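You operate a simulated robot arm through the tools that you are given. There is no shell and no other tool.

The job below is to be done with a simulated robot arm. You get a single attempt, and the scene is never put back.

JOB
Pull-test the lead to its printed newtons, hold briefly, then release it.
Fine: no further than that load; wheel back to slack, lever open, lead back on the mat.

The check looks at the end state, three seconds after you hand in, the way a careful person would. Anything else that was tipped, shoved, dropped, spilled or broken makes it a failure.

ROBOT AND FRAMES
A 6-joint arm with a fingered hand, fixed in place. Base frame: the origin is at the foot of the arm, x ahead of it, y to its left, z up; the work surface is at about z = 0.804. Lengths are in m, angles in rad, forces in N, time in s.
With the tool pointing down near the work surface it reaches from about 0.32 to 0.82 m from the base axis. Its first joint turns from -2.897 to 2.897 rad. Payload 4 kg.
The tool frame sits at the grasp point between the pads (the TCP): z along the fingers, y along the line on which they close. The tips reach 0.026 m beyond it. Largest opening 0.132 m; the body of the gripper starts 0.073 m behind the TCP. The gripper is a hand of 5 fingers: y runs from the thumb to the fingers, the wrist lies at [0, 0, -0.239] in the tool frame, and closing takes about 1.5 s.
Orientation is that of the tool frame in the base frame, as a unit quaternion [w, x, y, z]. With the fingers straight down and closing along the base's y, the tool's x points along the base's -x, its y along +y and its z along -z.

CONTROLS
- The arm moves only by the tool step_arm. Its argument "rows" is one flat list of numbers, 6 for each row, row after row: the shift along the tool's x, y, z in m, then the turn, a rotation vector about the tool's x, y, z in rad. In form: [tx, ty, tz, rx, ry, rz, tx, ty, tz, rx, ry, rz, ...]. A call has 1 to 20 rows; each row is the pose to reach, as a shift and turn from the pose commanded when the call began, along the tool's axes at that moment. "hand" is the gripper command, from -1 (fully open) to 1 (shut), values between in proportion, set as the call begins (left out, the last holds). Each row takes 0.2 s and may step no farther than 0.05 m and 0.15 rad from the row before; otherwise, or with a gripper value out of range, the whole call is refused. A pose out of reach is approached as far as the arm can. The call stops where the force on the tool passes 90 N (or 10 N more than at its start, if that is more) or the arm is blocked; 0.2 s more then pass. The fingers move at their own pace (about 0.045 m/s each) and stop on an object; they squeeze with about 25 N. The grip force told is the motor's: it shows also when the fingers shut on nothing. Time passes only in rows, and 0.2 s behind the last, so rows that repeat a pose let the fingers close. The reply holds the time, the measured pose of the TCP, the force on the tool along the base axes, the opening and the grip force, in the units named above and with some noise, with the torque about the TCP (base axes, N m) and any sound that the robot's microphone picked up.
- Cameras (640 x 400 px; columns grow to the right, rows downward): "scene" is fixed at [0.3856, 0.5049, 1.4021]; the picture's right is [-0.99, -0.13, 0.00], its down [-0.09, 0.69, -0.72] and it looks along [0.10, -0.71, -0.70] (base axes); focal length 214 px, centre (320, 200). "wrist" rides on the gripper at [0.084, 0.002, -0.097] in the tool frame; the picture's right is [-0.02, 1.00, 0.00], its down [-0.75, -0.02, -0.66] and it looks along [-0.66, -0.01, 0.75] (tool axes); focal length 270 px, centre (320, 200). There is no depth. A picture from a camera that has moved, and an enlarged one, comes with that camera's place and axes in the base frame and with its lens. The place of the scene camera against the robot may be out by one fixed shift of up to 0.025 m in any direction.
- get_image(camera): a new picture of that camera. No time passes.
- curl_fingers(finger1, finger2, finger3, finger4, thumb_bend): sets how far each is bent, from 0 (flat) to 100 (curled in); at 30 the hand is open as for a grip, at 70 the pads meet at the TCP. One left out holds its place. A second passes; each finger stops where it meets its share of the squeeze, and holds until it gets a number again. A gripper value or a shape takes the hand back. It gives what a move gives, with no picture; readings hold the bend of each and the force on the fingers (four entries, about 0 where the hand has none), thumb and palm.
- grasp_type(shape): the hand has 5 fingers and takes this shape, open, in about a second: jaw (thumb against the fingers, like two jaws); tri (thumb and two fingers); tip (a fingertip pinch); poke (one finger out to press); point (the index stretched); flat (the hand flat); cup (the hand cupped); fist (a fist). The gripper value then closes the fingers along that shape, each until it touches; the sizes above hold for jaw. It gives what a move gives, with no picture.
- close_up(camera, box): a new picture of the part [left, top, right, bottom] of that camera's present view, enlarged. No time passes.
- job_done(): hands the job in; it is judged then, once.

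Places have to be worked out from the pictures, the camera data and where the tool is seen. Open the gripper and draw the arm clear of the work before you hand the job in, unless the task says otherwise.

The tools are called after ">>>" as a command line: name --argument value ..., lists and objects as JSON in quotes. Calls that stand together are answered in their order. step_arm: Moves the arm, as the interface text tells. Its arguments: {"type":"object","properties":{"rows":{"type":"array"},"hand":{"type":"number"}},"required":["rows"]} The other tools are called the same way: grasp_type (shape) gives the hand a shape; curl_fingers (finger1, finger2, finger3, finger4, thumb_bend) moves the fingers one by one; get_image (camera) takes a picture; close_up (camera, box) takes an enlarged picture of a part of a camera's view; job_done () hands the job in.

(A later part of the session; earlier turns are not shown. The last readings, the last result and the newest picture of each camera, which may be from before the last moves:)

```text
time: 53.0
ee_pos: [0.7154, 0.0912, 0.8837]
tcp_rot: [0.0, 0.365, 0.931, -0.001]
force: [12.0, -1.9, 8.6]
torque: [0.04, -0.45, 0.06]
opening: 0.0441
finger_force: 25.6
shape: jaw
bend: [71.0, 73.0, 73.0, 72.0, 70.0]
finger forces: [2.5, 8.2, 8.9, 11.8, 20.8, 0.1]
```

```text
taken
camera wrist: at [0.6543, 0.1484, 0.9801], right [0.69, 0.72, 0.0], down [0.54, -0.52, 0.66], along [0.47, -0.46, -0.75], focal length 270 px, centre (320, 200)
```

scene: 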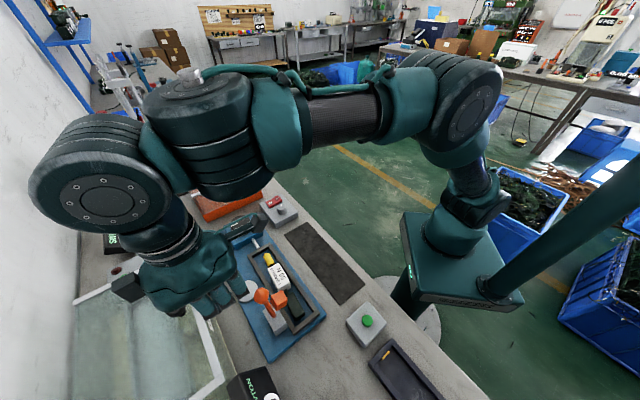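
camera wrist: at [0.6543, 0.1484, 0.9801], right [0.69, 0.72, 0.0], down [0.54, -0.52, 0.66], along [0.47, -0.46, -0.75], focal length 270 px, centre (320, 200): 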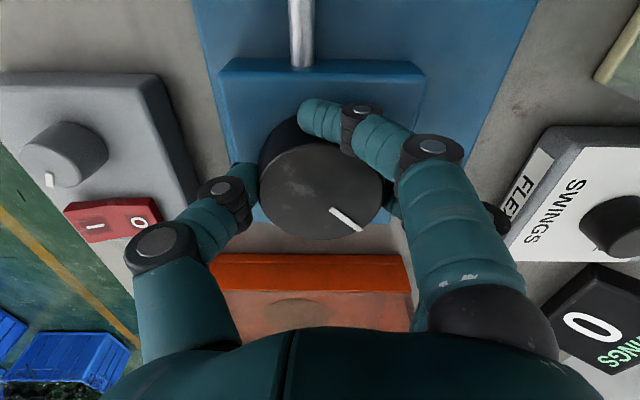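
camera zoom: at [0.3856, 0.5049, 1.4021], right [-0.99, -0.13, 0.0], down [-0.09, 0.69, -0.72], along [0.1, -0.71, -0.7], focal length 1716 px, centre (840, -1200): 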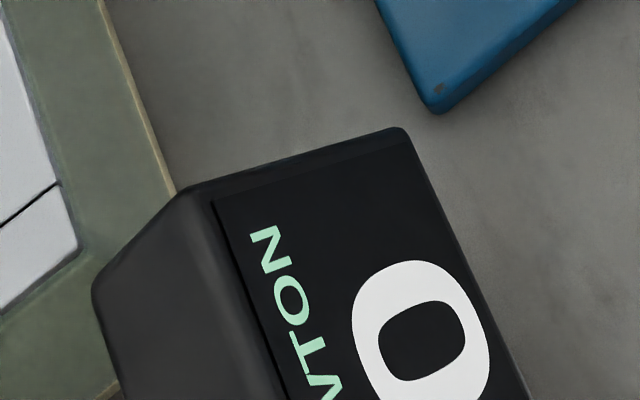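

Now it reads "_0" with two digits, so 10 N at about 0.75 rad: the load goes up in 5 N steps of roughly 0.3 rad each. I continue another 0.45 rad, well below 50 N.

>>> step_arm --rows '[0, 0, 0, 0, 0, 0.1, 0, 0, 0, 0, 0, 0.2, 0, 0, 0, 0, 0, 0.3, 0, 0, 0, 0, 0, 0.4, 0, 0, 0, 0, 0, 0.45]'

>>> close_up --camera "scene" --box '[215, 350, 295, 400]'

>>> get_image --camera "wrist"

```text
time: 54.2
ee_pos: [0.7153, 0.0905, 0.8827]
tcp_rot: [0.0, 0.563, 0.826, 0.0]
force: [11.8, 2.9, 7.8]
torque: [0.07, -0.51, 0.04]
opening: 0.044
finger_force: 24.7
shape: jaw
bend: [71.0, 73.0, 73.0, 72.0, 70.0]
finger forces: [3.6, 9.6, 9.6, 10.5, 19.0, 0.0]
```

```text
8.00 times, centred on (255, 375) of scene
camera zoom: at [0.3856, 0.5049, 1.4021], right [-0.99, -0.13, 0.0], down [-0.09, 0.69, -0.72], along [0.1, -0.71, -0.7], focal length 1716 px, centre (840, -1200)
```

zoom: 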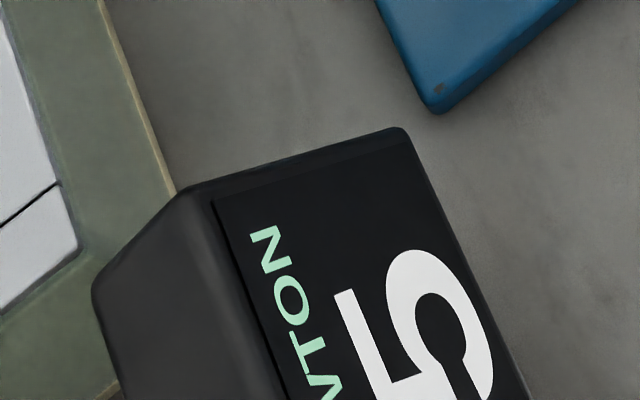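

```text
taken
camera wrist: at [0.6859, 0.1693, 0.9801], right [0.94, 0.35, 0.0], down [0.26, -0.71, 0.66], along [0.23, -0.62, -0.75], focal length 270 px, centre (320, 200)
```

wrist: 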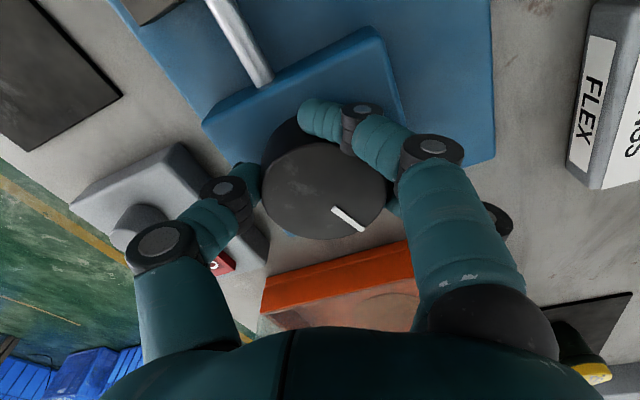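

15 N at about 1.2 rad. I continue another 0.45 rad.

>>> step_arm --rows '[0, 0, 0, 0, 0, 0.1, 0, 0, 0, 0, 0, 0.2, 0, 0, 0, 0, 0, 0.3, 0, 0, 0, 0, 0, 0.4, 0, 0, 0, 0, 0, 0.45]'

>>> close_up --camera "scene" --box '[215, 350, 295, 400]'

>>> get_image --camera "wrist"

>>> get_image --camera "scene"

```text
time: 55.4
ee_pos: [0.7146, 0.0918, 0.883]
tcp_rot: [-0.001, 0.733, 0.68, 0.001]
force: [16.9, 20.2, 8.0]
torque: [0.34, -0.65, 0.13]
opening: 0.0433
finger_force: 25.0
shape: jaw
bend: [71.0, 73.0, 73.0, 72.0, 70.0]
finger forces: [15.1, 11.4, 9.3, 9.1, 17.7, 0.0]
```

```text
8.00 times, centred on (255, 375) of scene
camera zoom: at [0.3856, 0.5049, 1.4021], right [-0.99, -0.13, 0.0], down [-0.09, 0.69, -0.72], along [0.1, -0.71, -0.7], focal length 1716 px, centre (840, -1200)
```

zoom: 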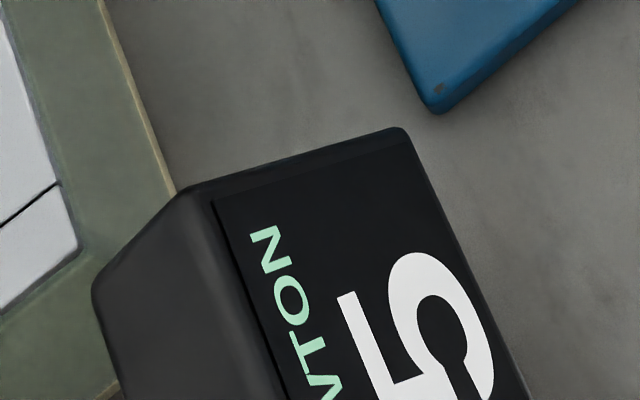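

```text
taken
camera wrist: at [0.723, 0.1747, 0.9802], right [1.0, -0.09, 0.0], down [-0.07, -0.75, 0.66], along [-0.06, -0.65, -0.75], focal length 270 px, centre (320, 200)
```

wrist: 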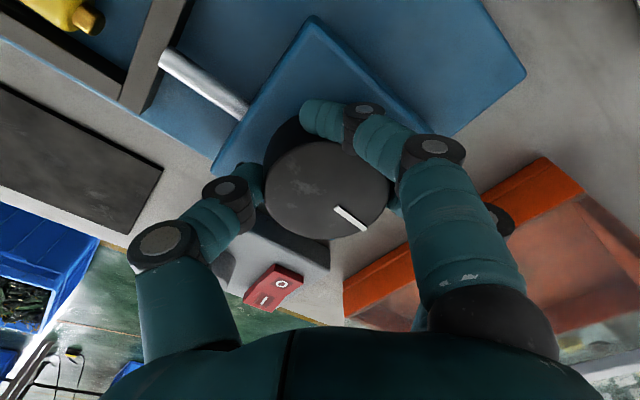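

```text
taken
```

scene: 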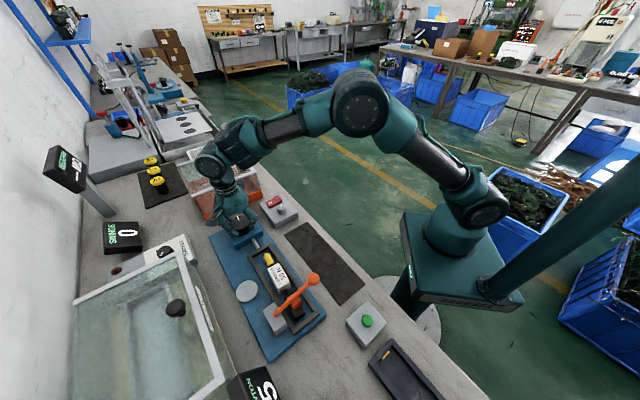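

25 N now (the "5" has shifted, with 20 passed), about 16 N/rad. I expect 50 N near 3.2 rad. I continue 0.3 rad, watching reach and side force.

>>> step_arm --rows '[0, 0, 0, 0, 0, 0.1, 0, 0, 0, 0, 0, 0.2, 0, 0, 0, 0, 0, 0.3, 0, 0, 0, 0, 0, 0.3]'

>>> close_up --camera "scene" --box '[215, 350, 295, 400]'

>>> get_image --camera "wrist"

>>> close_up --camera "scene" --box '[180, 130, 300, 270]'

```text
time: 56.4
ee_pos: [0.7162, 0.0928, 0.8838]
tcp_rot: [-0.001, 0.827, 0.563, 0.001]
force: [28.2, 32.1, 5.5]
torque: [0.56, -0.79, 0.15]
opening: 0.0436
finger_force: 24.9
shape: jaw
bend: [71.0, 73.0, 73.0, 72.0, 70.0]
finger forces: [31.8, 11.3, 9.0, 8.7, 17.6, 0.0]
```

```text
8.00 times, centred on (255, 375) of scene
camera zoom: at [0.3856, 0.5049, 1.4021], right [-0.99, -0.13, 0.0], down [-0.09, 0.69, -0.72], along [0.1, -0.71, -0.7], focal length 1716 px, centre (840, -1200)
```

zoom: 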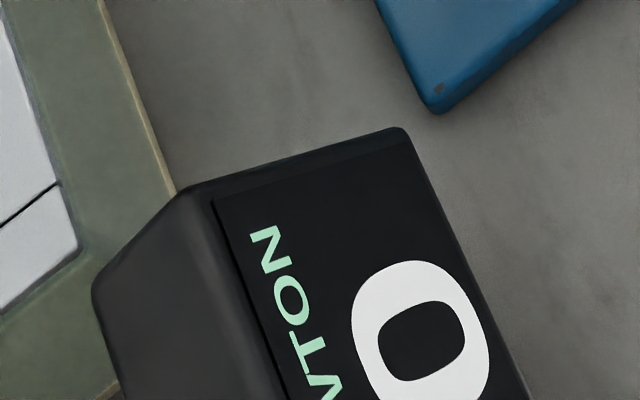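

```text
taken
camera wrist: at [0.7481, 0.1692, 0.9803], right [0.92, -0.39, 0.0], down [-0.29, -0.7, 0.66], along [-0.25, -0.61, -0.75], focal length 270 px, centre (320, 200)
```

wrist: 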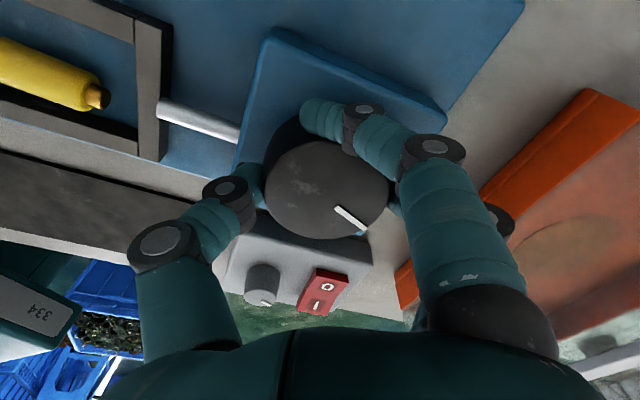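

```text
2.86 times, centred on (240, 200) of scene
camera zoom: at [0.3856, 0.5049, 1.4021], right [-0.99, -0.13, 0.0], down [-0.09, 0.69, -0.72], along [0.1, -0.71, -0.7], focal length 613 px, centre (549, 200)
```

zoom: 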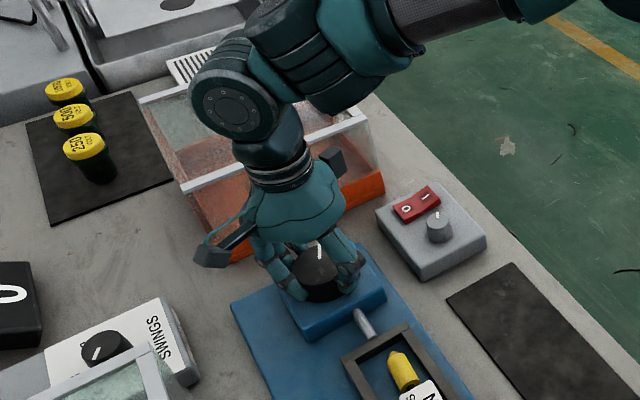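

30 N reached, but side force has grown to about 40 N because the hand is a few millimetres off the wheel axis. I open here, check that the load holds, and regrip centred with more turning range.

>>> step_arm --rows '[0, 0, 0, 0, 0, 0, 0, 0, 0, 0, 0, 0, 0, 0, 0, 0, 0, 0, 0, 0, 0, 0, 0, 0]' --hand -0.5

>>> get_image --camera "wrist"

>>> close_up --camera "scene" --box '[215, 350, 295, 400]'

```text
time: 57.4
ee_pos: [0.7145, 0.0899, 0.8827]
tcp_rot: [-0.001, 0.827, 0.562, 0.0]
force: [-0.2, 0.0, -0.6]
torque: [0.0, -0.03, -0.01]
opening: 0.0984
finger_force: 0.2
shape: jaw
bend: [64.0, 64.0, 64.0, 64.0, 60.0]
finger forces: [0.0, 0.0, 0.1, 0.0, 0.1, 0.0]
```

```text
taken
camera wrist: at [0.7472, 0.1671, 0.9797], right [0.92, -0.39, 0.0], down [-0.29, -0.69, 0.66], along [-0.26, -0.61, -0.75], focal length 270 px, centre (320, 200)
```

wrist: 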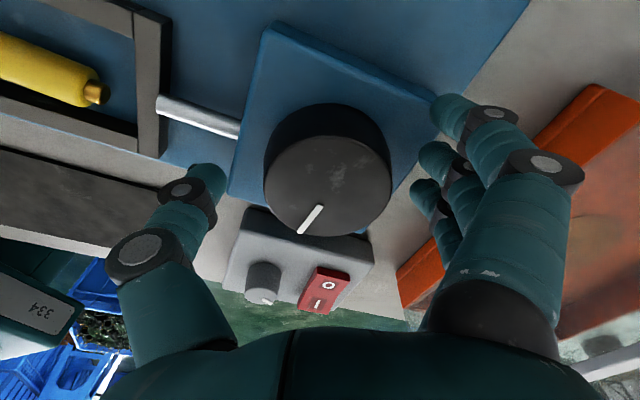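

```text
8.00 times, centred on (255, 375) of scene
camera zoom: at [0.3856, 0.5049, 1.4021], right [-0.99, -0.13, 0.0], down [-0.09, 0.69, -0.72], along [0.1, -0.71, -0.7], focal length 1716 px, centre (840, -1200)
```

zoom: 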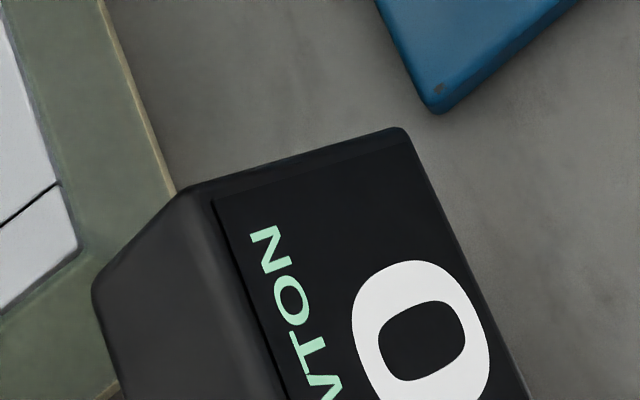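

The mark seems to have turned further on release, and the display still shows a two-digit "_0". I need the tens digit, so I lift off and move to read the full display with the wrist camera.

>>> step_arm --rows '[0, 0, -0.03, 0, 0, 0, 0, 0, -0.065, 0, 0, 0, 0, 0, -0.1, 0, 0, 0]'

>>> step_arm --rows '[0.0089, -0.0215, -0.0062, 0, 0, -0.1432, 0.0177, -0.0429, -0.0123, 0, 0, -0.2863, 0.0266, -0.0644, -0.0185, 0, 0, -0.4295, 0.0355, -0.0859, -0.0246, 0, 0, -0.5726, 0.0443, -0.1074, -0.0308, 0, 0, -0.7158, 0.0532, -0.1288, -0.0369, 0, 0, -0.8589, 0.0621, -0.1503, -0.0431, 0, 0, -1.0021, 0.0709, -0.1718, -0.0493, 0, 0, -1.1453, 0.0798, -0.1933, -0.0554, 0, 0, -1.2884, 0.0887, -0.2147, -0.0616, 0, 0, -1.4316, 0.0976, -0.2362, -0.0677, 0, 0, -1.5747, 0.1064, -0.2577, -0.0739, 0, 0, -1.7179, 0.1153, -0.2792, -0.08, 0, 0, -1.8611, 0.1242, -0.3006, -0.0862, 0, 0, -2.0042, 0.133, -0.3221, -0.0924, 0, 0, -2.1474, 0.1419, -0.3436, -0.0985, 0, 0, -2.2905, 0.1508, -0.3651, -0.1047, 0, 0, -2.4337, 0.1596, -0.3865, -0.1108, 0, 0, -2.5768, 0.1685, -0.408, -0.117, 0, 0, -2.72]'

>>> get_image --camera "wrist"

>>> get_image --camera "scene"

```text
time: 58.2
ee_pos: [0.7152, 0.0906, 0.9824]
tcp_rot: [0.0, 0.827, 0.562, -0.001]
force: [-0.6, 0.5, 1.0]
torque: [-0.04, -0.01, -0.01]
opening: 0.0984
finger_force: 0.0
shape: jaw
bend: [64.0, 64.0, 64.0, 64.0, 60.0]
finger forces: [0.0, 0.1, 0.0, 0.0, 0.0, 0.2]
```

```text
time: 62.2
ee_pos: [0.3976, 0.3958, 1.1008]
tcp_rot: [0.0, -0.378, 0.926, 0.001]
force: [0.1, -0.1, -0.2]
torque: [-0.04, -0.06, 0.05]
opening: 0.0987
finger_force: 0.0
shape: jaw
bend: [64.0, 64.0, 64.0, 64.0, 60.0]
finger forces: [0.0, 0.0, 0.0, 0.0, 0.0, 0.0]
```

```text
taken
camera wrist: at [0.3354, 0.3366, 1.1972], right [-0.69, 0.73, 0.0], down [0.55, 0.52, 0.66], along [0.48, 0.45, -0.75], focal length 270 px, centre (320, 200)
```

wrist: 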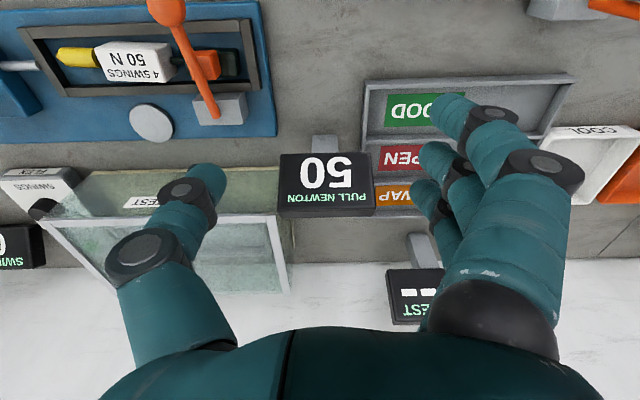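

```text
taken
```

scene: 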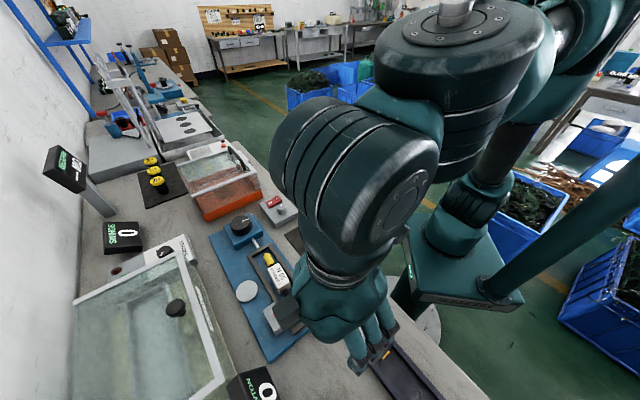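

The display reads 50 N: the wheel settled there as the fingers opened, and it has held for about 5 s. I confirm with a close-up.

>>> close_up --camera "wrist" --box '[260, 130, 400, 230]'

>>> close_up --camera "scene" --box '[200, 200, 300, 300]'

```text
4.00 times, centred on (330, 180) of wrist
camera zoom: at [0.3354, 0.3366, 1.1972], right [-0.69, 0.73, 0.0], down [0.55, 0.52, 0.66], along [0.48, 0.45, -0.75], focal length 1081 px, centre (280, 280)
```

zoom: 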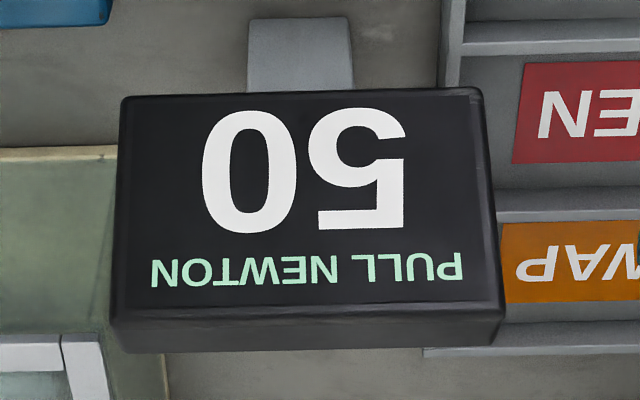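

```text
4.00 times, centred on (250, 250) of scene
camera zoom: at [0.3856, 0.5049, 1.4021], right [-0.99, -0.13, 0.0], down [-0.09, 0.69, -0.72], along [0.1, -0.71, -0.7], focal length 858 px, centre (600, 0)
```

zoom: 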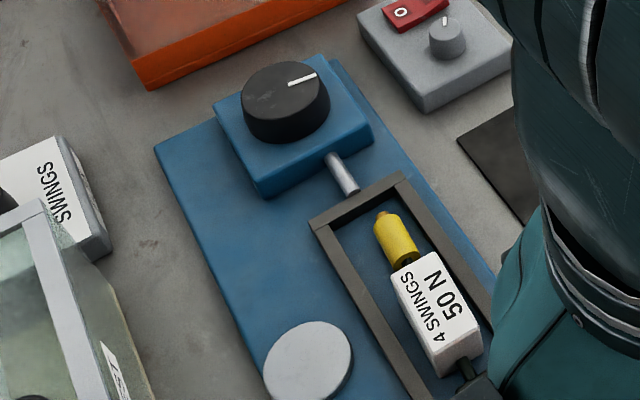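

Exactly 50 N, held for several seconds. Now I return to the wheel, using a refined axis estimate (0.7188, 0.0889) and a start yaw of about −1.9 rad. That allows one half-turn counter-clockwise back to slack.

>>> step_arm --rows '[-0.0008, -0.0234, 0.0063, 0, 0, 0.1413, -0.0016, -0.0467, 0.0126, 0, 0, 0.2826, -0.0023, -0.0701, 0.0189, 0, 0, 0.4239, -0.0031, -0.0935, 0.0253, 0, 0, 0.5653, -0.0039, -0.1168, 0.0316, 0, 0, 0.7066, -0.0047, -0.1402, 0.0379, 0, 0, 0.8479, -0.0055, -0.1636, 0.0442, 0, 0, 0.9892, -0.0062, -0.1869, 0.0505, 0, 0, 1.1305, -0.007, -0.2103, 0.0568, 0, 0, 1.2718, -0.0078, -0.2337, 0.0632, 0, 0, 1.4132, -0.0086, -0.2571, 0.0695, 0, 0, 1.5545, -0.0093, -0.2804, 0.0758, 0, 0, 1.6958, -0.0101, -0.3038, 0.0821, 0, 0, 1.8371, -0.0109, -0.3272, 0.0884, 0, 0, 1.9784, -0.0117, -0.3505, 0.0947, 0, 0, 2.1197, -0.0125, -0.3739, 0.1011, 0, 0, 2.2611, -0.0132, -0.3973, 0.1074, 0, 0, 2.4024, -0.014, -0.4206, 0.1137, 0, 0, 2.5437, -0.0148, -0.444, 0.12, 0, 0, 2.685]'

>>> get_image --camera "wrist"

>>> close_up --camera "scene" --box '[215, 350, 295, 400]'

```text
time: 66.2
ee_pos: [0.7175, 0.0894, 0.981]
tcp_rot: [-0.001, 0.817, 0.576, 0.0]
force: [0.3, -0.1, -0.3]
torque: [-0.02, 0.0, -0.01]
opening: 0.0988
finger_force: 0.1
shape: jaw
bend: [64.0, 64.0, 64.0, 64.0, 60.0]
finger forces: [0.0, 0.0, 0.0, 0.0, 0.0, 0.0]
```

```text
taken
camera wrist: at [0.7488, 0.168, 1.0771], right [0.93, -0.36, 0.0], down [-0.27, -0.7, 0.66], along [-0.23, -0.61, -0.75], focal length 270 px, centre (320, 200)
```

wrist: 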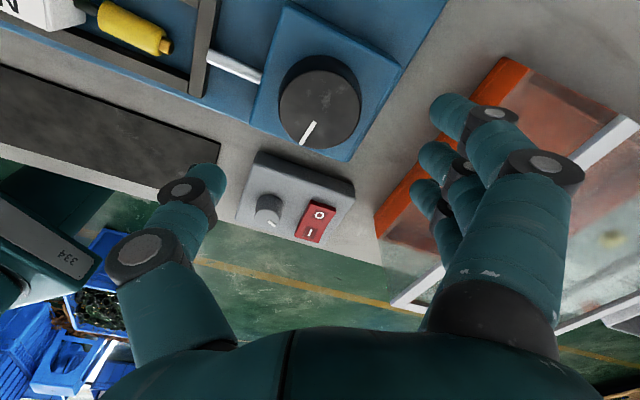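

```text
8.00 times, centred on (255, 375) of scene
camera zoom: at [0.3856, 0.5049, 1.4021], right [-0.99, -0.13, 0.0], down [-0.09, 0.69, -0.72], along [0.1, -0.71, -0.7], focal length 1716 px, centre (840, -1200)
```

zoom: 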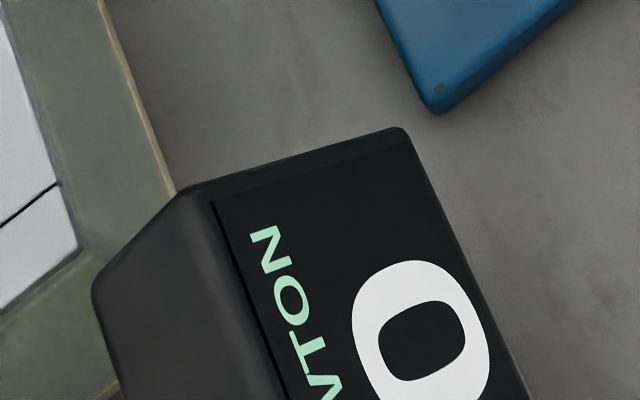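

The wheel is centred under the grasp axis to within a millimetre, and the display is still _0. I descend to the wheel and grip it.

>>> step_arm --rows '[0, 0, 0.04, 0, 0, 0, 0, 0, 0.08, 0, 0, 0, 0, 0, 0.092, 0, 0, 0, 0, 0, 0.097, 0, 0, 0]'

>>> step_arm --rows '[0, 0, 0, 0, 0, 0, 0, 0, 0, 0, 0, 0, 0, 0, 0, 0, 0, 0, 0, 0, 0, 0, 0, 0, 0, 0, 0, 0, 0, 0, 0, 0, 0, 0, 0, 0, 0, 0, 0, 0, 0, 0]' --hand 0.8

>>> get_image --camera "wrist"

>>> close_up --camera "scene" --box '[215, 350, 295, 400]'

```text
time: 67.2
ee_pos: [0.7172, 0.0881, 0.8843]
tcp_rot: [-0.001, 0.817, 0.577, -0.001]
force: [0.6, -0.4, 0.4]
torque: [-0.02, 0.01, -0.01]
opening: 0.0986
finger_force: 0.1
shape: jaw
bend: [64.0, 64.0, 64.0, 64.0, 60.0]
finger forces: [0.0, 0.0, 0.0, 0.0, 0.0, 0.0]
```

```text
time: 68.8
ee_pos: [0.7176, 0.0879, 0.8848]
tcp_rot: [0.0, 0.817, 0.577, -0.001]
force: [0.6, 1.0, -0.2]
torque: [0.01, -0.07, -0.04]
opening: 0.0464
finger_force: 25.4
shape: jaw
bend: [72.0, 73.0, 73.0, 72.0, 70.0]
finger forces: [5.9, 5.8, 5.7, 5.7, 21.7, 0.0]
```

```text
taken
camera wrist: at [0.7477, 0.1669, 0.9808], right [0.94, -0.35, 0.0], down [-0.27, -0.7, 0.66], along [-0.23, -0.62, -0.75], focal length 270 px, centre (320, 200)
```

wrist: 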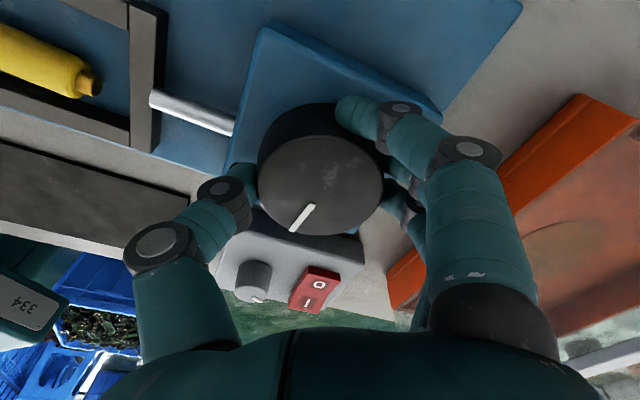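

```text
8.00 times, centred on (255, 375) of scene
camera zoom: at [0.3856, 0.5049, 1.4021], right [-0.99, -0.13, 0.0], down [-0.09, 0.69, -0.72], along [0.1, -0.71, -0.7], focal length 1716 px, centre (840, -1200)
```

zoom: 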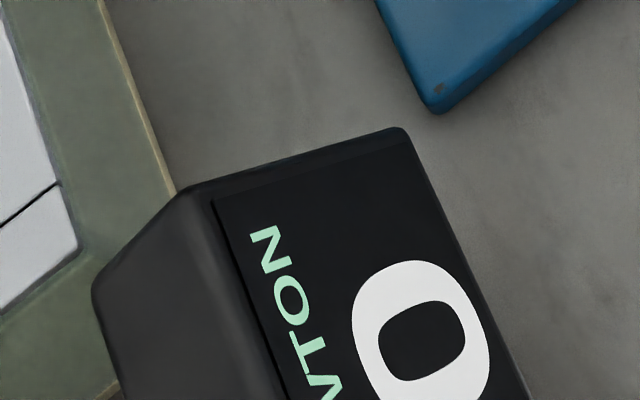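

The grip is balanced (about 5.8 N per finger). I turn counter-clockwise 0.9 rad and check.

>>> step_arm --rows '[0, 0, 0, 0, 0, -0.1, 0, 0, 0, 0, 0, -0.2, 0, 0, 0, 0, 0, -0.3, 0, 0, 0, 0, 0, -0.4, 0, 0, 0, 0, 0, -0.5, 0, 0, 0, 0, 0, -0.6, 0, 0, 0, 0, 0, -0.7, 0, 0, 0, 0, 0, -0.8, 0, 0, 0, 0, 0, -0.9]'

>>> get_image --camera "wrist"

>>> close_up --camera "scene" --box '[215, 350, 295, 400]'

```text
time: 70.8
ee_pos: [0.7172, 0.089, 0.8848]
tcp_rot: [0.0, 0.484, 0.875, 0.001]
force: [3.1, -14.4, 4.6]
torque: [-0.32, -0.11, -0.08]
opening: 0.0463
finger_force: 25.1
shape: jaw
bend: [72.0, 73.0, 73.0, 72.0, 70.0]
finger forces: [5.0, 5.4, 6.0, 12.2, 26.4, 0.1]
```

```text
taken
camera wrist: at [0.6746, 0.1608, 0.9807], right [0.86, 0.51, 0.0], down [0.39, -0.65, 0.66], along [0.34, -0.56, -0.75], focal length 270 px, centre (320, 200)
```

wrist: 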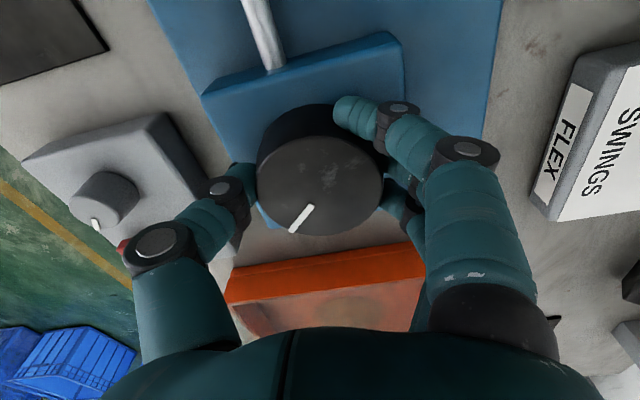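

```text
8.00 times, centred on (255, 375) of scene
camera zoom: at [0.3856, 0.5049, 1.4021], right [-0.99, -0.13, 0.0], down [-0.09, 0.69, -0.72], along [0.1, -0.71, -0.7], focal length 1716 px, centre (840, -1200)
```

zoom: 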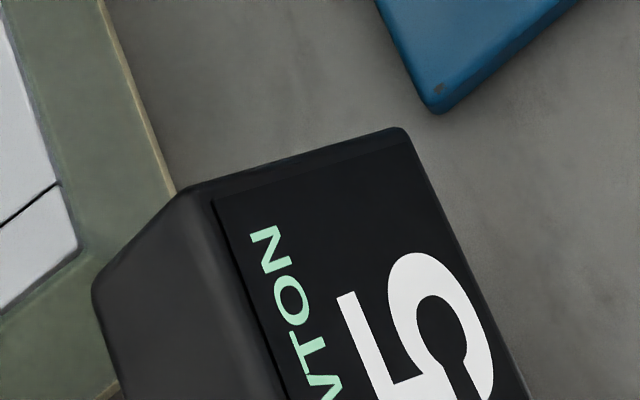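

Load is dropping (now _5, about 35 N). I continue counter-clockwise another 1.0 rad.

>>> step_arm --rows '[0, 0, 0, 0, 0, -0.1, 0, 0, 0, 0, 0, -0.2, 0, 0, 0, 0, 0, -0.3, 0, 0, 0, 0, 0, -0.4, 0, 0, 0, 0, 0, -0.5, 0, 0, 0, 0, 0, -0.6, 0, 0, 0, 0, 0, -0.7, 0, 0, 0, 0, 0, -0.8, 0, 0, 0, 0, 0, -0.9, 0, 0, 0, 0, 0, -1.0]'

>>> get_image --camera "wrist"

>>> close_up --camera "scene" --box '[215, 350, 295, 400]'

```text
time: 73.0
ee_pos: [0.717, 0.0897, 0.8834]
tcp_rot: [0.0, 0.005, 1.0, 0.0]
force: [-1.8, -5.3, 10.5]
torque: [-0.19, 0.05, -0.07]
opening: 0.0468
finger_force: 24.7
shape: jaw
bend: [72.0, 74.0, 74.0, 72.0, 70.0]
finger forces: [9.5, 5.4, 5.8, 7.2, 27.8, 0.0]
```

```text
taken
camera wrist: at [0.6333, 0.0916, 0.9804], right [0.03, 1.0, 0.0], down [0.75, -0.02, 0.66], along [0.66, -0.02, -0.75], focal length 270 px, centre (320, 200)
```

wrist: 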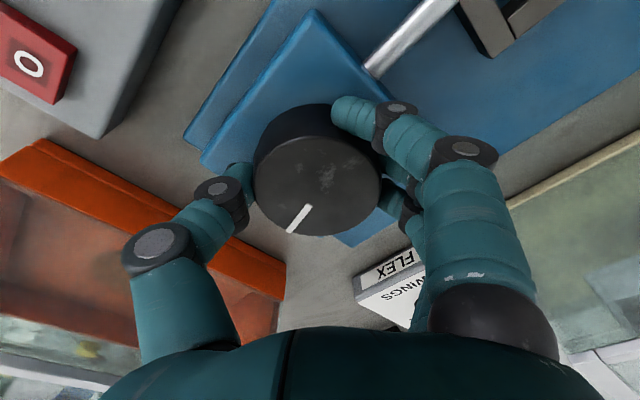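

```text
8.00 times, centred on (255, 375) of scene
camera zoom: at [0.3856, 0.5049, 1.4021], right [-0.99, -0.13, 0.0], down [-0.09, 0.69, -0.72], along [0.1, -0.71, -0.7], focal length 1716 px, centre (840, -1200)
```

zoom: 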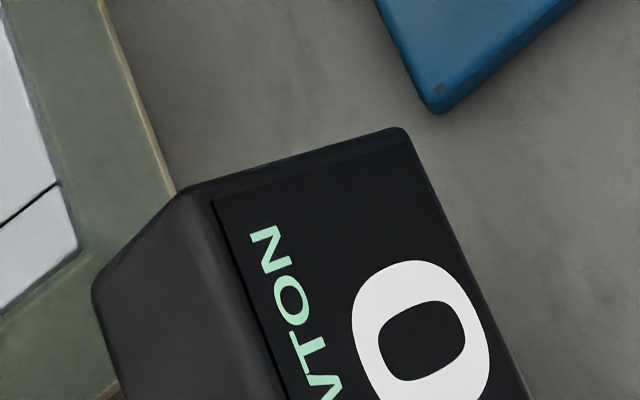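

About 20 N remaining after 1.9 rad. I continue 0.9 rad more.

>>> step_arm --rows '[0, 0, 0, 0, 0, -0.1, 0, 0, 0, 0, 0, -0.2, 0, 0, 0, 0, 0, -0.3, 0, 0, 0, 0, 0, -0.4, 0, 0, 0, 0, 0, -0.5, 0, 0, 0, 0, 0, -0.6, 0, 0, 0, 0, 0, -0.7, 0, 0, 0, 0, 0, -0.8, 0, 0, 0, 0, 0, -0.9]'

>>> get_image --camera "wrist"

>>> close_up --camera "scene" --box '[215, 350, 295, 400]'

```text
time: 75.0
ee_pos: [0.7169, 0.0885, 0.8833]
tcp_rot: [0.0, -0.43, 0.903, 0.001]
force: [-15.4, -10.6, 17.4]
torque: [-0.32, 0.5, -0.02]
opening: 0.0468
finger_force: 25.0
shape: jaw
bend: [73.0, 73.0, 73.0, 72.0, 70.0]
finger forces: [22.9, 7.0, 7.2, 8.8, 24.3, 0.1]
```

```text
taken
camera wrist: at [0.663, 0.0235, 0.9801], right [-0.76, 0.65, 0.0], down [0.49, 0.57, 0.66], along [0.42, 0.5, -0.75], focal length 270 px, centre (320, 200)
```

wrist: 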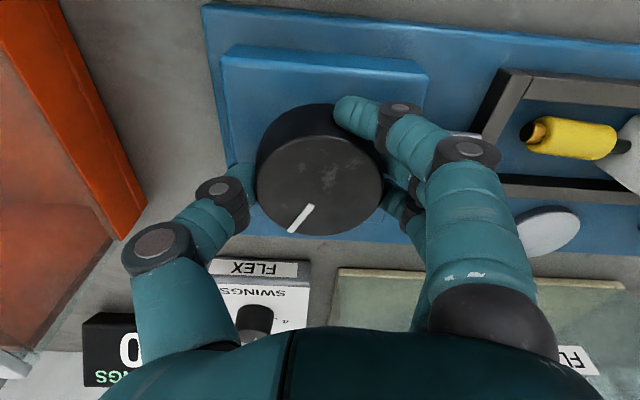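

```text
8.00 times, centred on (255, 375) of scene
camera zoom: at [0.3856, 0.5049, 1.4021], right [-0.99, -0.13, 0.0], down [-0.09, 0.69, -0.72], along [0.1, -0.71, -0.7], focal length 1716 px, centre (840, -1200)
```

zoom: 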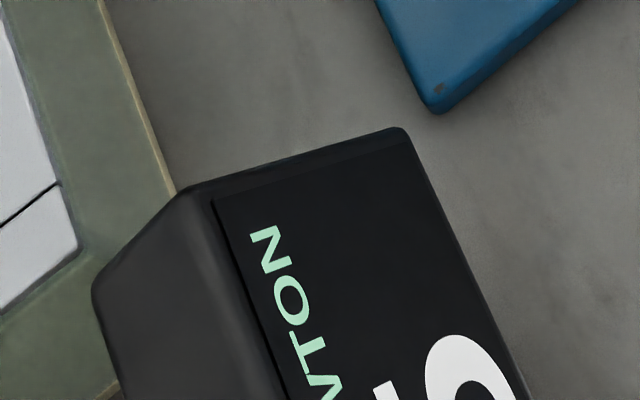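

5 N left, and by the mark about 0.35 rad remain. I nudge 2 mm to relieve the side load and turn 0.2 rad more.

>>> step_arm --rows '[0.001, 0, 0, 0, 0, -0.05, 0.002, 0, 0, 0, 0, -0.1, 0.002, 0, 0, 0, 0, -0.15, 0.002, 0, 0, 0, 0, -0.2]'

>>> get_image --camera "wrist"

>>> close_up --camera "scene" --box '[215, 350, 295, 400]'

```text
time: 76.0
ee_pos: [0.7176, 0.0883, 0.8837]
tcp_rot: [0.001, -0.519, 0.855, 0.001]
force: [3.4, 3.6, 11.6]
torque: [0.07, 0.02, -0.08]
opening: 0.0467
finger_force: 25.3
shape: jaw
bend: [73.0, 73.0, 73.0, 72.0, 70.0]
finger forces: [10.1, 5.8, 6.6, 12.4, 25.6, 0.0]
```

```text
taken
camera wrist: at [0.6764, 0.0136, 0.98], right [-0.88, 0.48, 0.0], down [0.36, 0.66, 0.66], along [0.32, 0.58, -0.75], focal length 270 px, centre (320, 200)
```

wrist: 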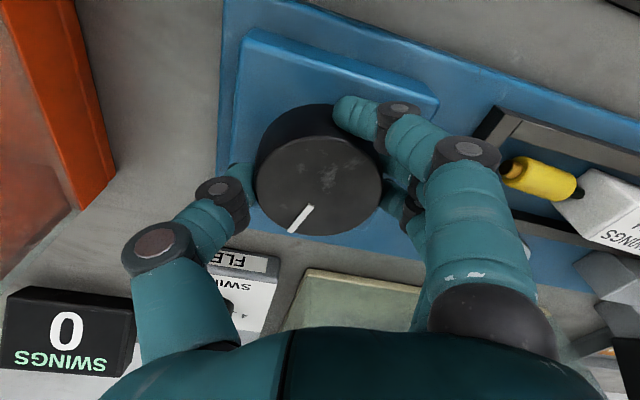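

```text
8.00 times, centred on (255, 375) of scene
camera zoom: at [0.3856, 0.5049, 1.4021], right [-0.99, -0.13, 0.0], down [-0.09, 0.69, -0.72], along [0.1, -0.71, -0.7], focal length 1716 px, centre (840, -1200)
```

zoom: 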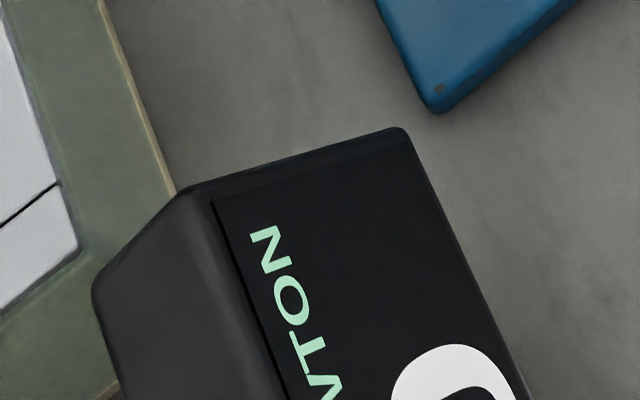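

The display reads 0. I turn another 0.15 rad to bring the mark fully back to its starting slack angle.

>>> step_arm --rows '[0, 0, 0, 0, 0, -0.05, 0, 0, 0, 0, 0, -0.1, 0, 0, 0, 0, 0, -0.14, 0, 0, 0, 0, 0, -0.14]'

>>> get_image --camera "wrist"

```text
time: 77.0
ee_pos: [0.7181, 0.0887, 0.8837]
tcp_rot: [0.0, -0.577, 0.817, 0.0]
force: [5.2, 10.9, 11.7]
torque: [0.32, -0.04, -0.02]
opening: 0.0469
finger_force: 25.3
shape: jaw
bend: [73.0, 74.0, 73.0, 72.0, 70.0]
finger forces: [7.7, 5.8, 6.6, 15.5, 25.5, 0.1]
```

```text
taken
camera wrist: at [0.6873, 0.0085, 0.98], right [-0.94, 0.35, 0.0], down [0.27, 0.7, 0.66], along [0.23, 0.62, -0.75], focal length 270 px, centre (320, 200)
```

wrist: 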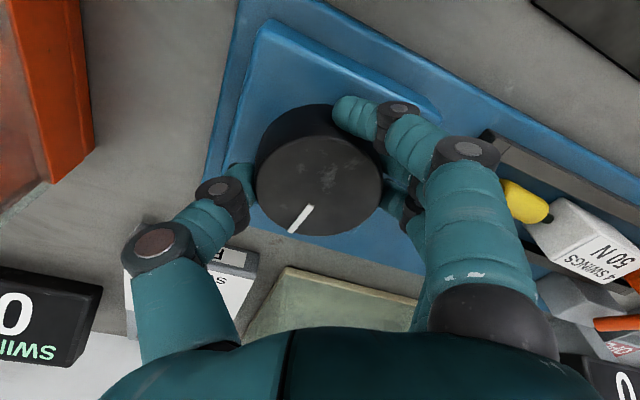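

The mark is back at its start angle (about 42°). I relieve the residual side force and open gently in stages so that the wheel does not spin.

>>> step_arm --rows '[-0.0012, 0, -0.001, 0, 0, 0, -0.0012, 0, -0.001, 0, 0, 0]' --hand 0.4

>>> step_arm --rows '[0, 0, 0, 0, 0, 0, 0, 0, 0, 0, 0, 0]' --hand 0.2

>>> step_arm --rows '[0, 0, 0, 0, 0, 0, 0, 0, 0, 0, 0, 0, 0, 0, 0, 0, 0, 0, 0, 0, 0, 0, 0, 0]' --hand -0.4

>>> get_image --camera "wrist"

>>> close_up --camera "scene" --box '[215, 350, 295, 400]'

```text
time: 77.6
ee_pos: [0.7164, 0.0889, 0.8841]
tcp_rot: [-0.001, -0.576, 0.817, 0.001]
force: [0.6, 4.5, 3.9]
torque: [0.08, -0.06, 0.02]
opening: 0.0467
finger_force: 25.3
shape: jaw
bend: [72.0, 73.0, 73.0, 72.0, 70.0]
finger forces: [9.0, 6.0, 6.6, 10.6, 23.8, 0.0]
```

```text
time: 78.2
ee_pos: [0.718, 0.0877, 0.8843]
tcp_rot: [-0.001, -0.577, 0.817, 0.001]
force: [2.1, -0.4, 2.2]
torque: [0.06, -0.05, -0.04]
opening: 0.0528
finger_force: 0.0
shape: jaw
bend: [73.0, 73.0, 73.0, 73.0, 70.0]
finger forces: [0.0, 0.4, 0.6, 0.1, 1.4, 0.1]
```

```text
time: 79.2
ee_pos: [0.7181, 0.0895, 0.8841]
tcp_rot: [0.0, -0.576, 0.818, 0.0]
force: [0.8, -0.1, -0.3]
torque: [0.04, -0.04, -0.02]
opening: 0.0921
finger_force: 0.0
shape: jaw
bend: [68.0, 68.0, 68.0, 68.0, 63.0]
finger forces: [0.1, 0.0, 0.0, 0.0, 0.1, 0.1]
```

```text
taken
camera wrist: at [0.6877, 0.009, 0.9809], right [-0.94, 0.35, 0.0], down [0.27, 0.7, 0.66], along [0.23, 0.62, -0.75], focal length 270 px, centre (320, 200)
```

wrist: 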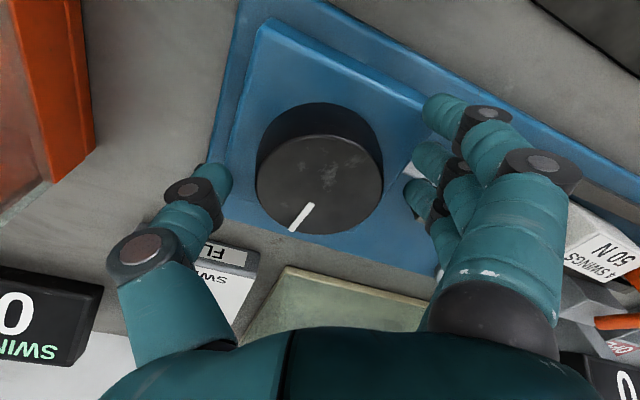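

```text
8.00 times, centred on (255, 375) of scene
camera zoom: at [0.3856, 0.5049, 1.4021], right [-0.99, -0.13, 0.0], down [-0.09, 0.69, -0.72], along [0.1, -0.71, -0.7], focal length 1716 px, centre (840, -1200)
```

zoom: 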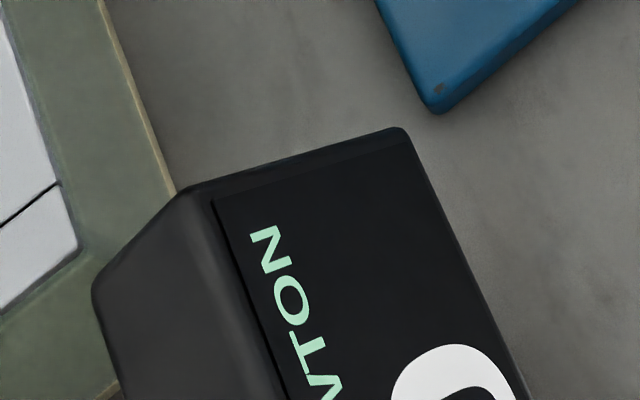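

The wheel stayed put and the display reads 0. Next I open the lever by pushing the ball back up from the base side with closed fingers, so I lift off and move over there.

>>> step_arm --rows '[0, 0, -0.03, 0, 0, 0, 0, 0, -0.07, 0, 0, 0, 0, 0, -0.11, 0, 0, 0, 0, 0, -0.15, 0, 0, 0, 0, 0, -0.166, 0, 0, 0]'

>>> step_arm --rows '[0.0028, 0.0437, 0, 0, 0, 0.0556, 0.0055, 0.0874, 0, 0, 0, 0.1113, 0.0083, 0.1311, 0, 0, 0, 0.1669, 0.011, 0.1749, 0, 0, 0, 0.2225, 0.0138, 0.2186, 0, 0, 0, 0.2781, 0.0166, 0.2623, 0, 0, 0, 0.3338, 0.0193, 0.306, 0, 0, 0, 0.3894, 0.0221, 0.3497, 0, 0, 0, 0.445]'

>>> get_image --camera "wrist"

>>> close_up --camera "scene" --box '[200, 200, 340, 340]'

```text
time: 80.4
ee_pos: [0.7187, 0.0884, 1.0513]
tcp_rot: [0.0, -0.576, 0.817, 0.001]
force: [-0.6, -0.4, -0.4]
torque: [0.02, -0.03, 0.04]
opening: 0.0919
finger_force: 0.1
shape: jaw
bend: [68.0, 68.0, 68.0, 68.0, 63.0]
finger forces: [0.0, 0.0, 0.1, 0.0, 0.0, 0.0]
```

```text
time: 82.2
ee_pos: [0.3761, 0.1852, 1.0515]
tcp_rot: [-0.001, -0.381, 0.925, 0.0]
force: [-0.3, 1.0, 0.4]
torque: [-0.03, 0.0, -0.01]
opening: 0.092
finger_force: 0.0
shape: jaw
bend: [68.0, 68.0, 68.0, 68.0, 63.0]
finger forces: [0.0, 0.0, 0.0, 0.1, 0.0, 0.1]
```

```text
taken
camera wrist: at [0.3164, 0.1262, 1.1472], right [-0.69, 0.72, 0.0], down [0.55, 0.52, 0.66], along [0.48, 0.45, -0.75], focal length 270 px, centre (320, 200)
```

wrist: 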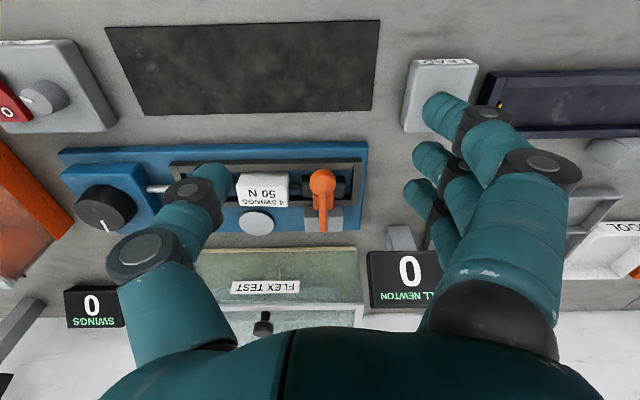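

```text
2.86 times, centred on (270, 270) of scene
camera zoom: at [0.3856, 0.5049, 1.4021], right [-0.99, -0.13, 0.0], down [-0.09, 0.69, -0.72], along [0.1, -0.71, -0.7], focal length 613 px, centre (463, 0)
```

zoom: 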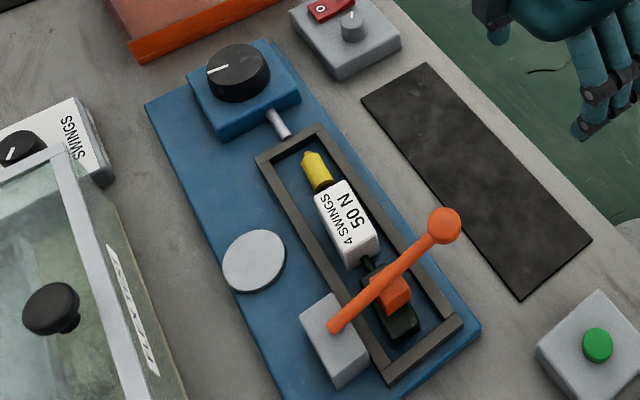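

The ball is at about u 0.138, w 0.489, z 0.917. I close the hand while descending to just on the base side of the ball.

>>> step_arm --rows '[0, -0.003, 0, 0, 0, 0, 0, -0.003, 0, 0, 0, 0, 0, -0.003, 0.02, 0, 0, 0, 0, -0.003, 0.05, 0, 0, 0, -0.01, -0.003, 0.08, 0, 0, 0, -0.018, -0.003, 0.11, 0, 0, 0, -0.0256, -0.003, 0.13, 0, 0, 0]' --hand 1

>>> get_image --camera "wrist"

>>> close_up --camera "scene" --box '[220, 200, 360, 340]'

```text
time: 83.8
ee_pos: [0.4008, 0.2012, 0.921]
tcp_rot: [-0.001, -0.381, 0.924, 0.001]
force: [-0.1, 0.1, -0.9]
torque: [0.0, 0.03, 0.02]
opening: 0.0
finger_force: 24.9
shape: jaw
bend: [66.0, 60.0, 60.0, 66.0, 66.0]
finger forces: [0.0, 0.0, 0.0, 0.0, 0.0, 0.0]
```

```text
taken
camera wrist: at [0.3403, 0.1425, 1.0171], right [-0.69, 0.72, 0.0], down [0.54, 0.52, 0.66], along [0.47, 0.46, -0.75], focal length 270 px, centre (320, 200)
```

wrist: 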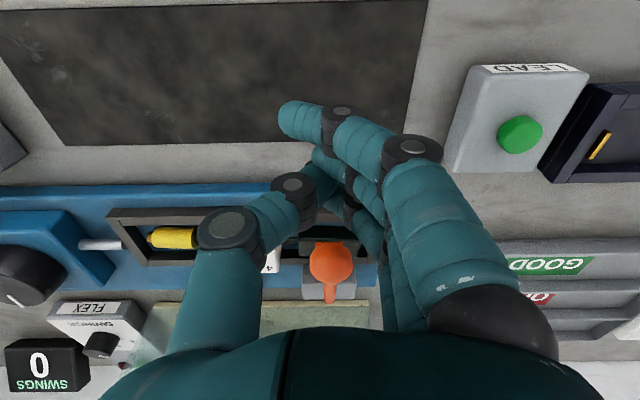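

```text
2.86 times, centred on (290, 270) of scene
camera zoom: at [0.3856, 0.5049, 1.4021], right [-0.99, -0.13, 0.0], down [-0.09, 0.69, -0.72], along [0.1, -0.71, -0.7], focal length 613 px, centre (406, 0)
```

zoom: 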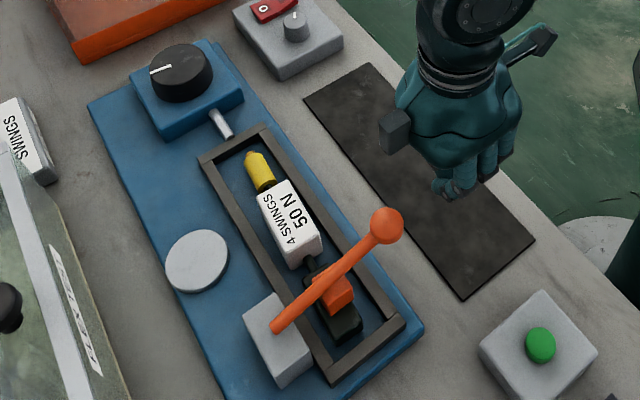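

Refined ball position: u 0.133, w 0.498, z ≈0.907. I align, make contact from the base side, and push along the arc up and away.

>>> step_arm --rows '[0, 0.007, 0.014, 0, 0, 0, -0.0115, 0.007, 0.014, 0, 0, 0, -0.0229, 0.007, 0.014, 0, 0, 0, -0.0273, 0.007, 0.002, 0, 0, 0, -0.0317, 0.007, -0.0107, 0, 0, 0]'

>>> get_image --camera "wrist"

>>> close_up --camera "scene" --box '[220, 200, 360, 340]'

```text
time: 85.0
ee_pos: [0.4187, 0.2301, 0.9317]
tcp_rot: [0.002, -0.381, 0.924, 0.001]
force: [-4.7, -2.1, 1.9]
torque: [0.04, -0.04, 0.06]
opening: 0.0
finger_force: 25.2
shape: jaw
bend: [66.0, 60.0, 60.0, 66.0, 66.0]
finger forces: [0.1, 0.1, 0.0, 4.1, 0.0, 0.1]
```

```text
taken
camera wrist: at [0.3584, 0.1706, 1.0285], right [-0.69, 0.72, 0.0], down [0.54, 0.52, 0.66], along [0.48, 0.46, -0.75], focal length 270 px, centre (320, 200)
```

wrist: 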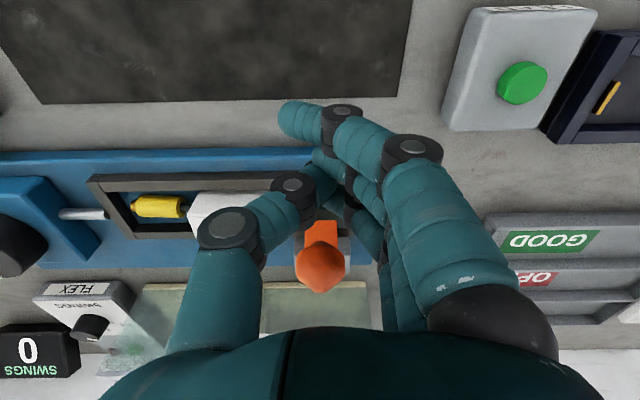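

```text
2.86 times, centred on (290, 270) of scene
camera zoom: at [0.3856, 0.5049, 1.4021], right [-0.99, -0.13, 0.0], down [-0.09, 0.69, -0.72], along [0.1, -0.71, -0.7], focal length 613 px, centre (406, 0)
```

zoom: 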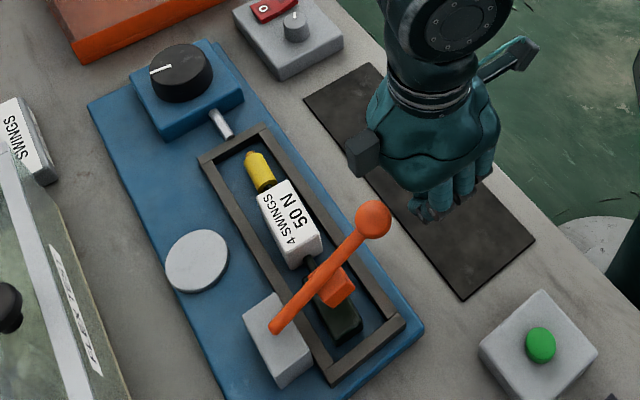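

Finger 4 is pushing the ball (4 N) and the lever is starting to lift. I continue along the arc.

>>> step_arm --rows '[-0.0075, 0, -0.012, 0, 0, 0, -0.0147, 0, -0.022, 0, 0, 0, -0.0231, 0, -0.031, 0, 0, 0, -0.0316, 0, -0.039, 0, 0, 0]'

>>> get_image --camera "wrist"

>>> close_up --camera "scene" --box '[220, 200, 360, 340]'

```text
time: 86.0
ee_pos: [0.441, 0.2538, 0.9713]
tcp_rot: [-0.001, -0.382, 0.924, 0.001]
force: [-0.9, -0.8, -0.2]
torque: [0.03, 0.0, 0.01]
opening: 0.0
finger_force: 25.3
shape: jaw
bend: [66.0, 60.0, 60.0, 66.0, 66.0]
finger forces: [0.0, 0.0, 0.0, 1.0, 0.1, 0.0]
```

```text
taken
camera wrist: at [0.3798, 0.1932, 1.0677], right [-0.69, 0.72, 0.0], down [0.54, 0.52, 0.66], along [0.47, 0.46, -0.75], focal length 270 px, centre (320, 200)
```

wrist: 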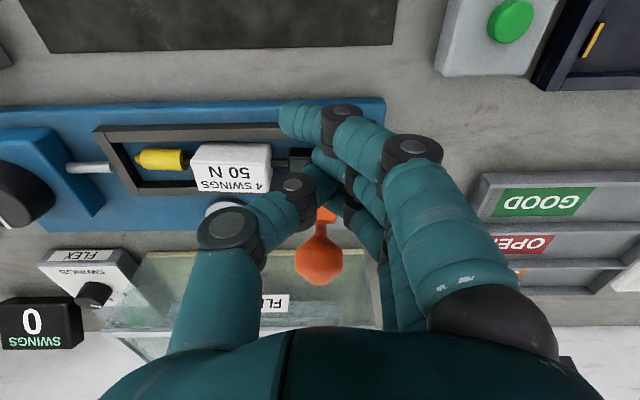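

```text
2.86 times, centred on (290, 270) of scene
camera zoom: at [0.3856, 0.5049, 1.4021], right [-0.99, -0.13, 0.0], down [-0.09, 0.69, -0.72], along [0.1, -0.71, -0.7], focal length 613 px, centre (406, 0)
```

zoom: 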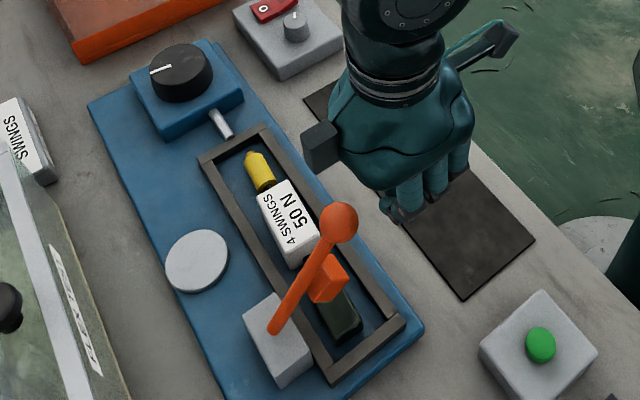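

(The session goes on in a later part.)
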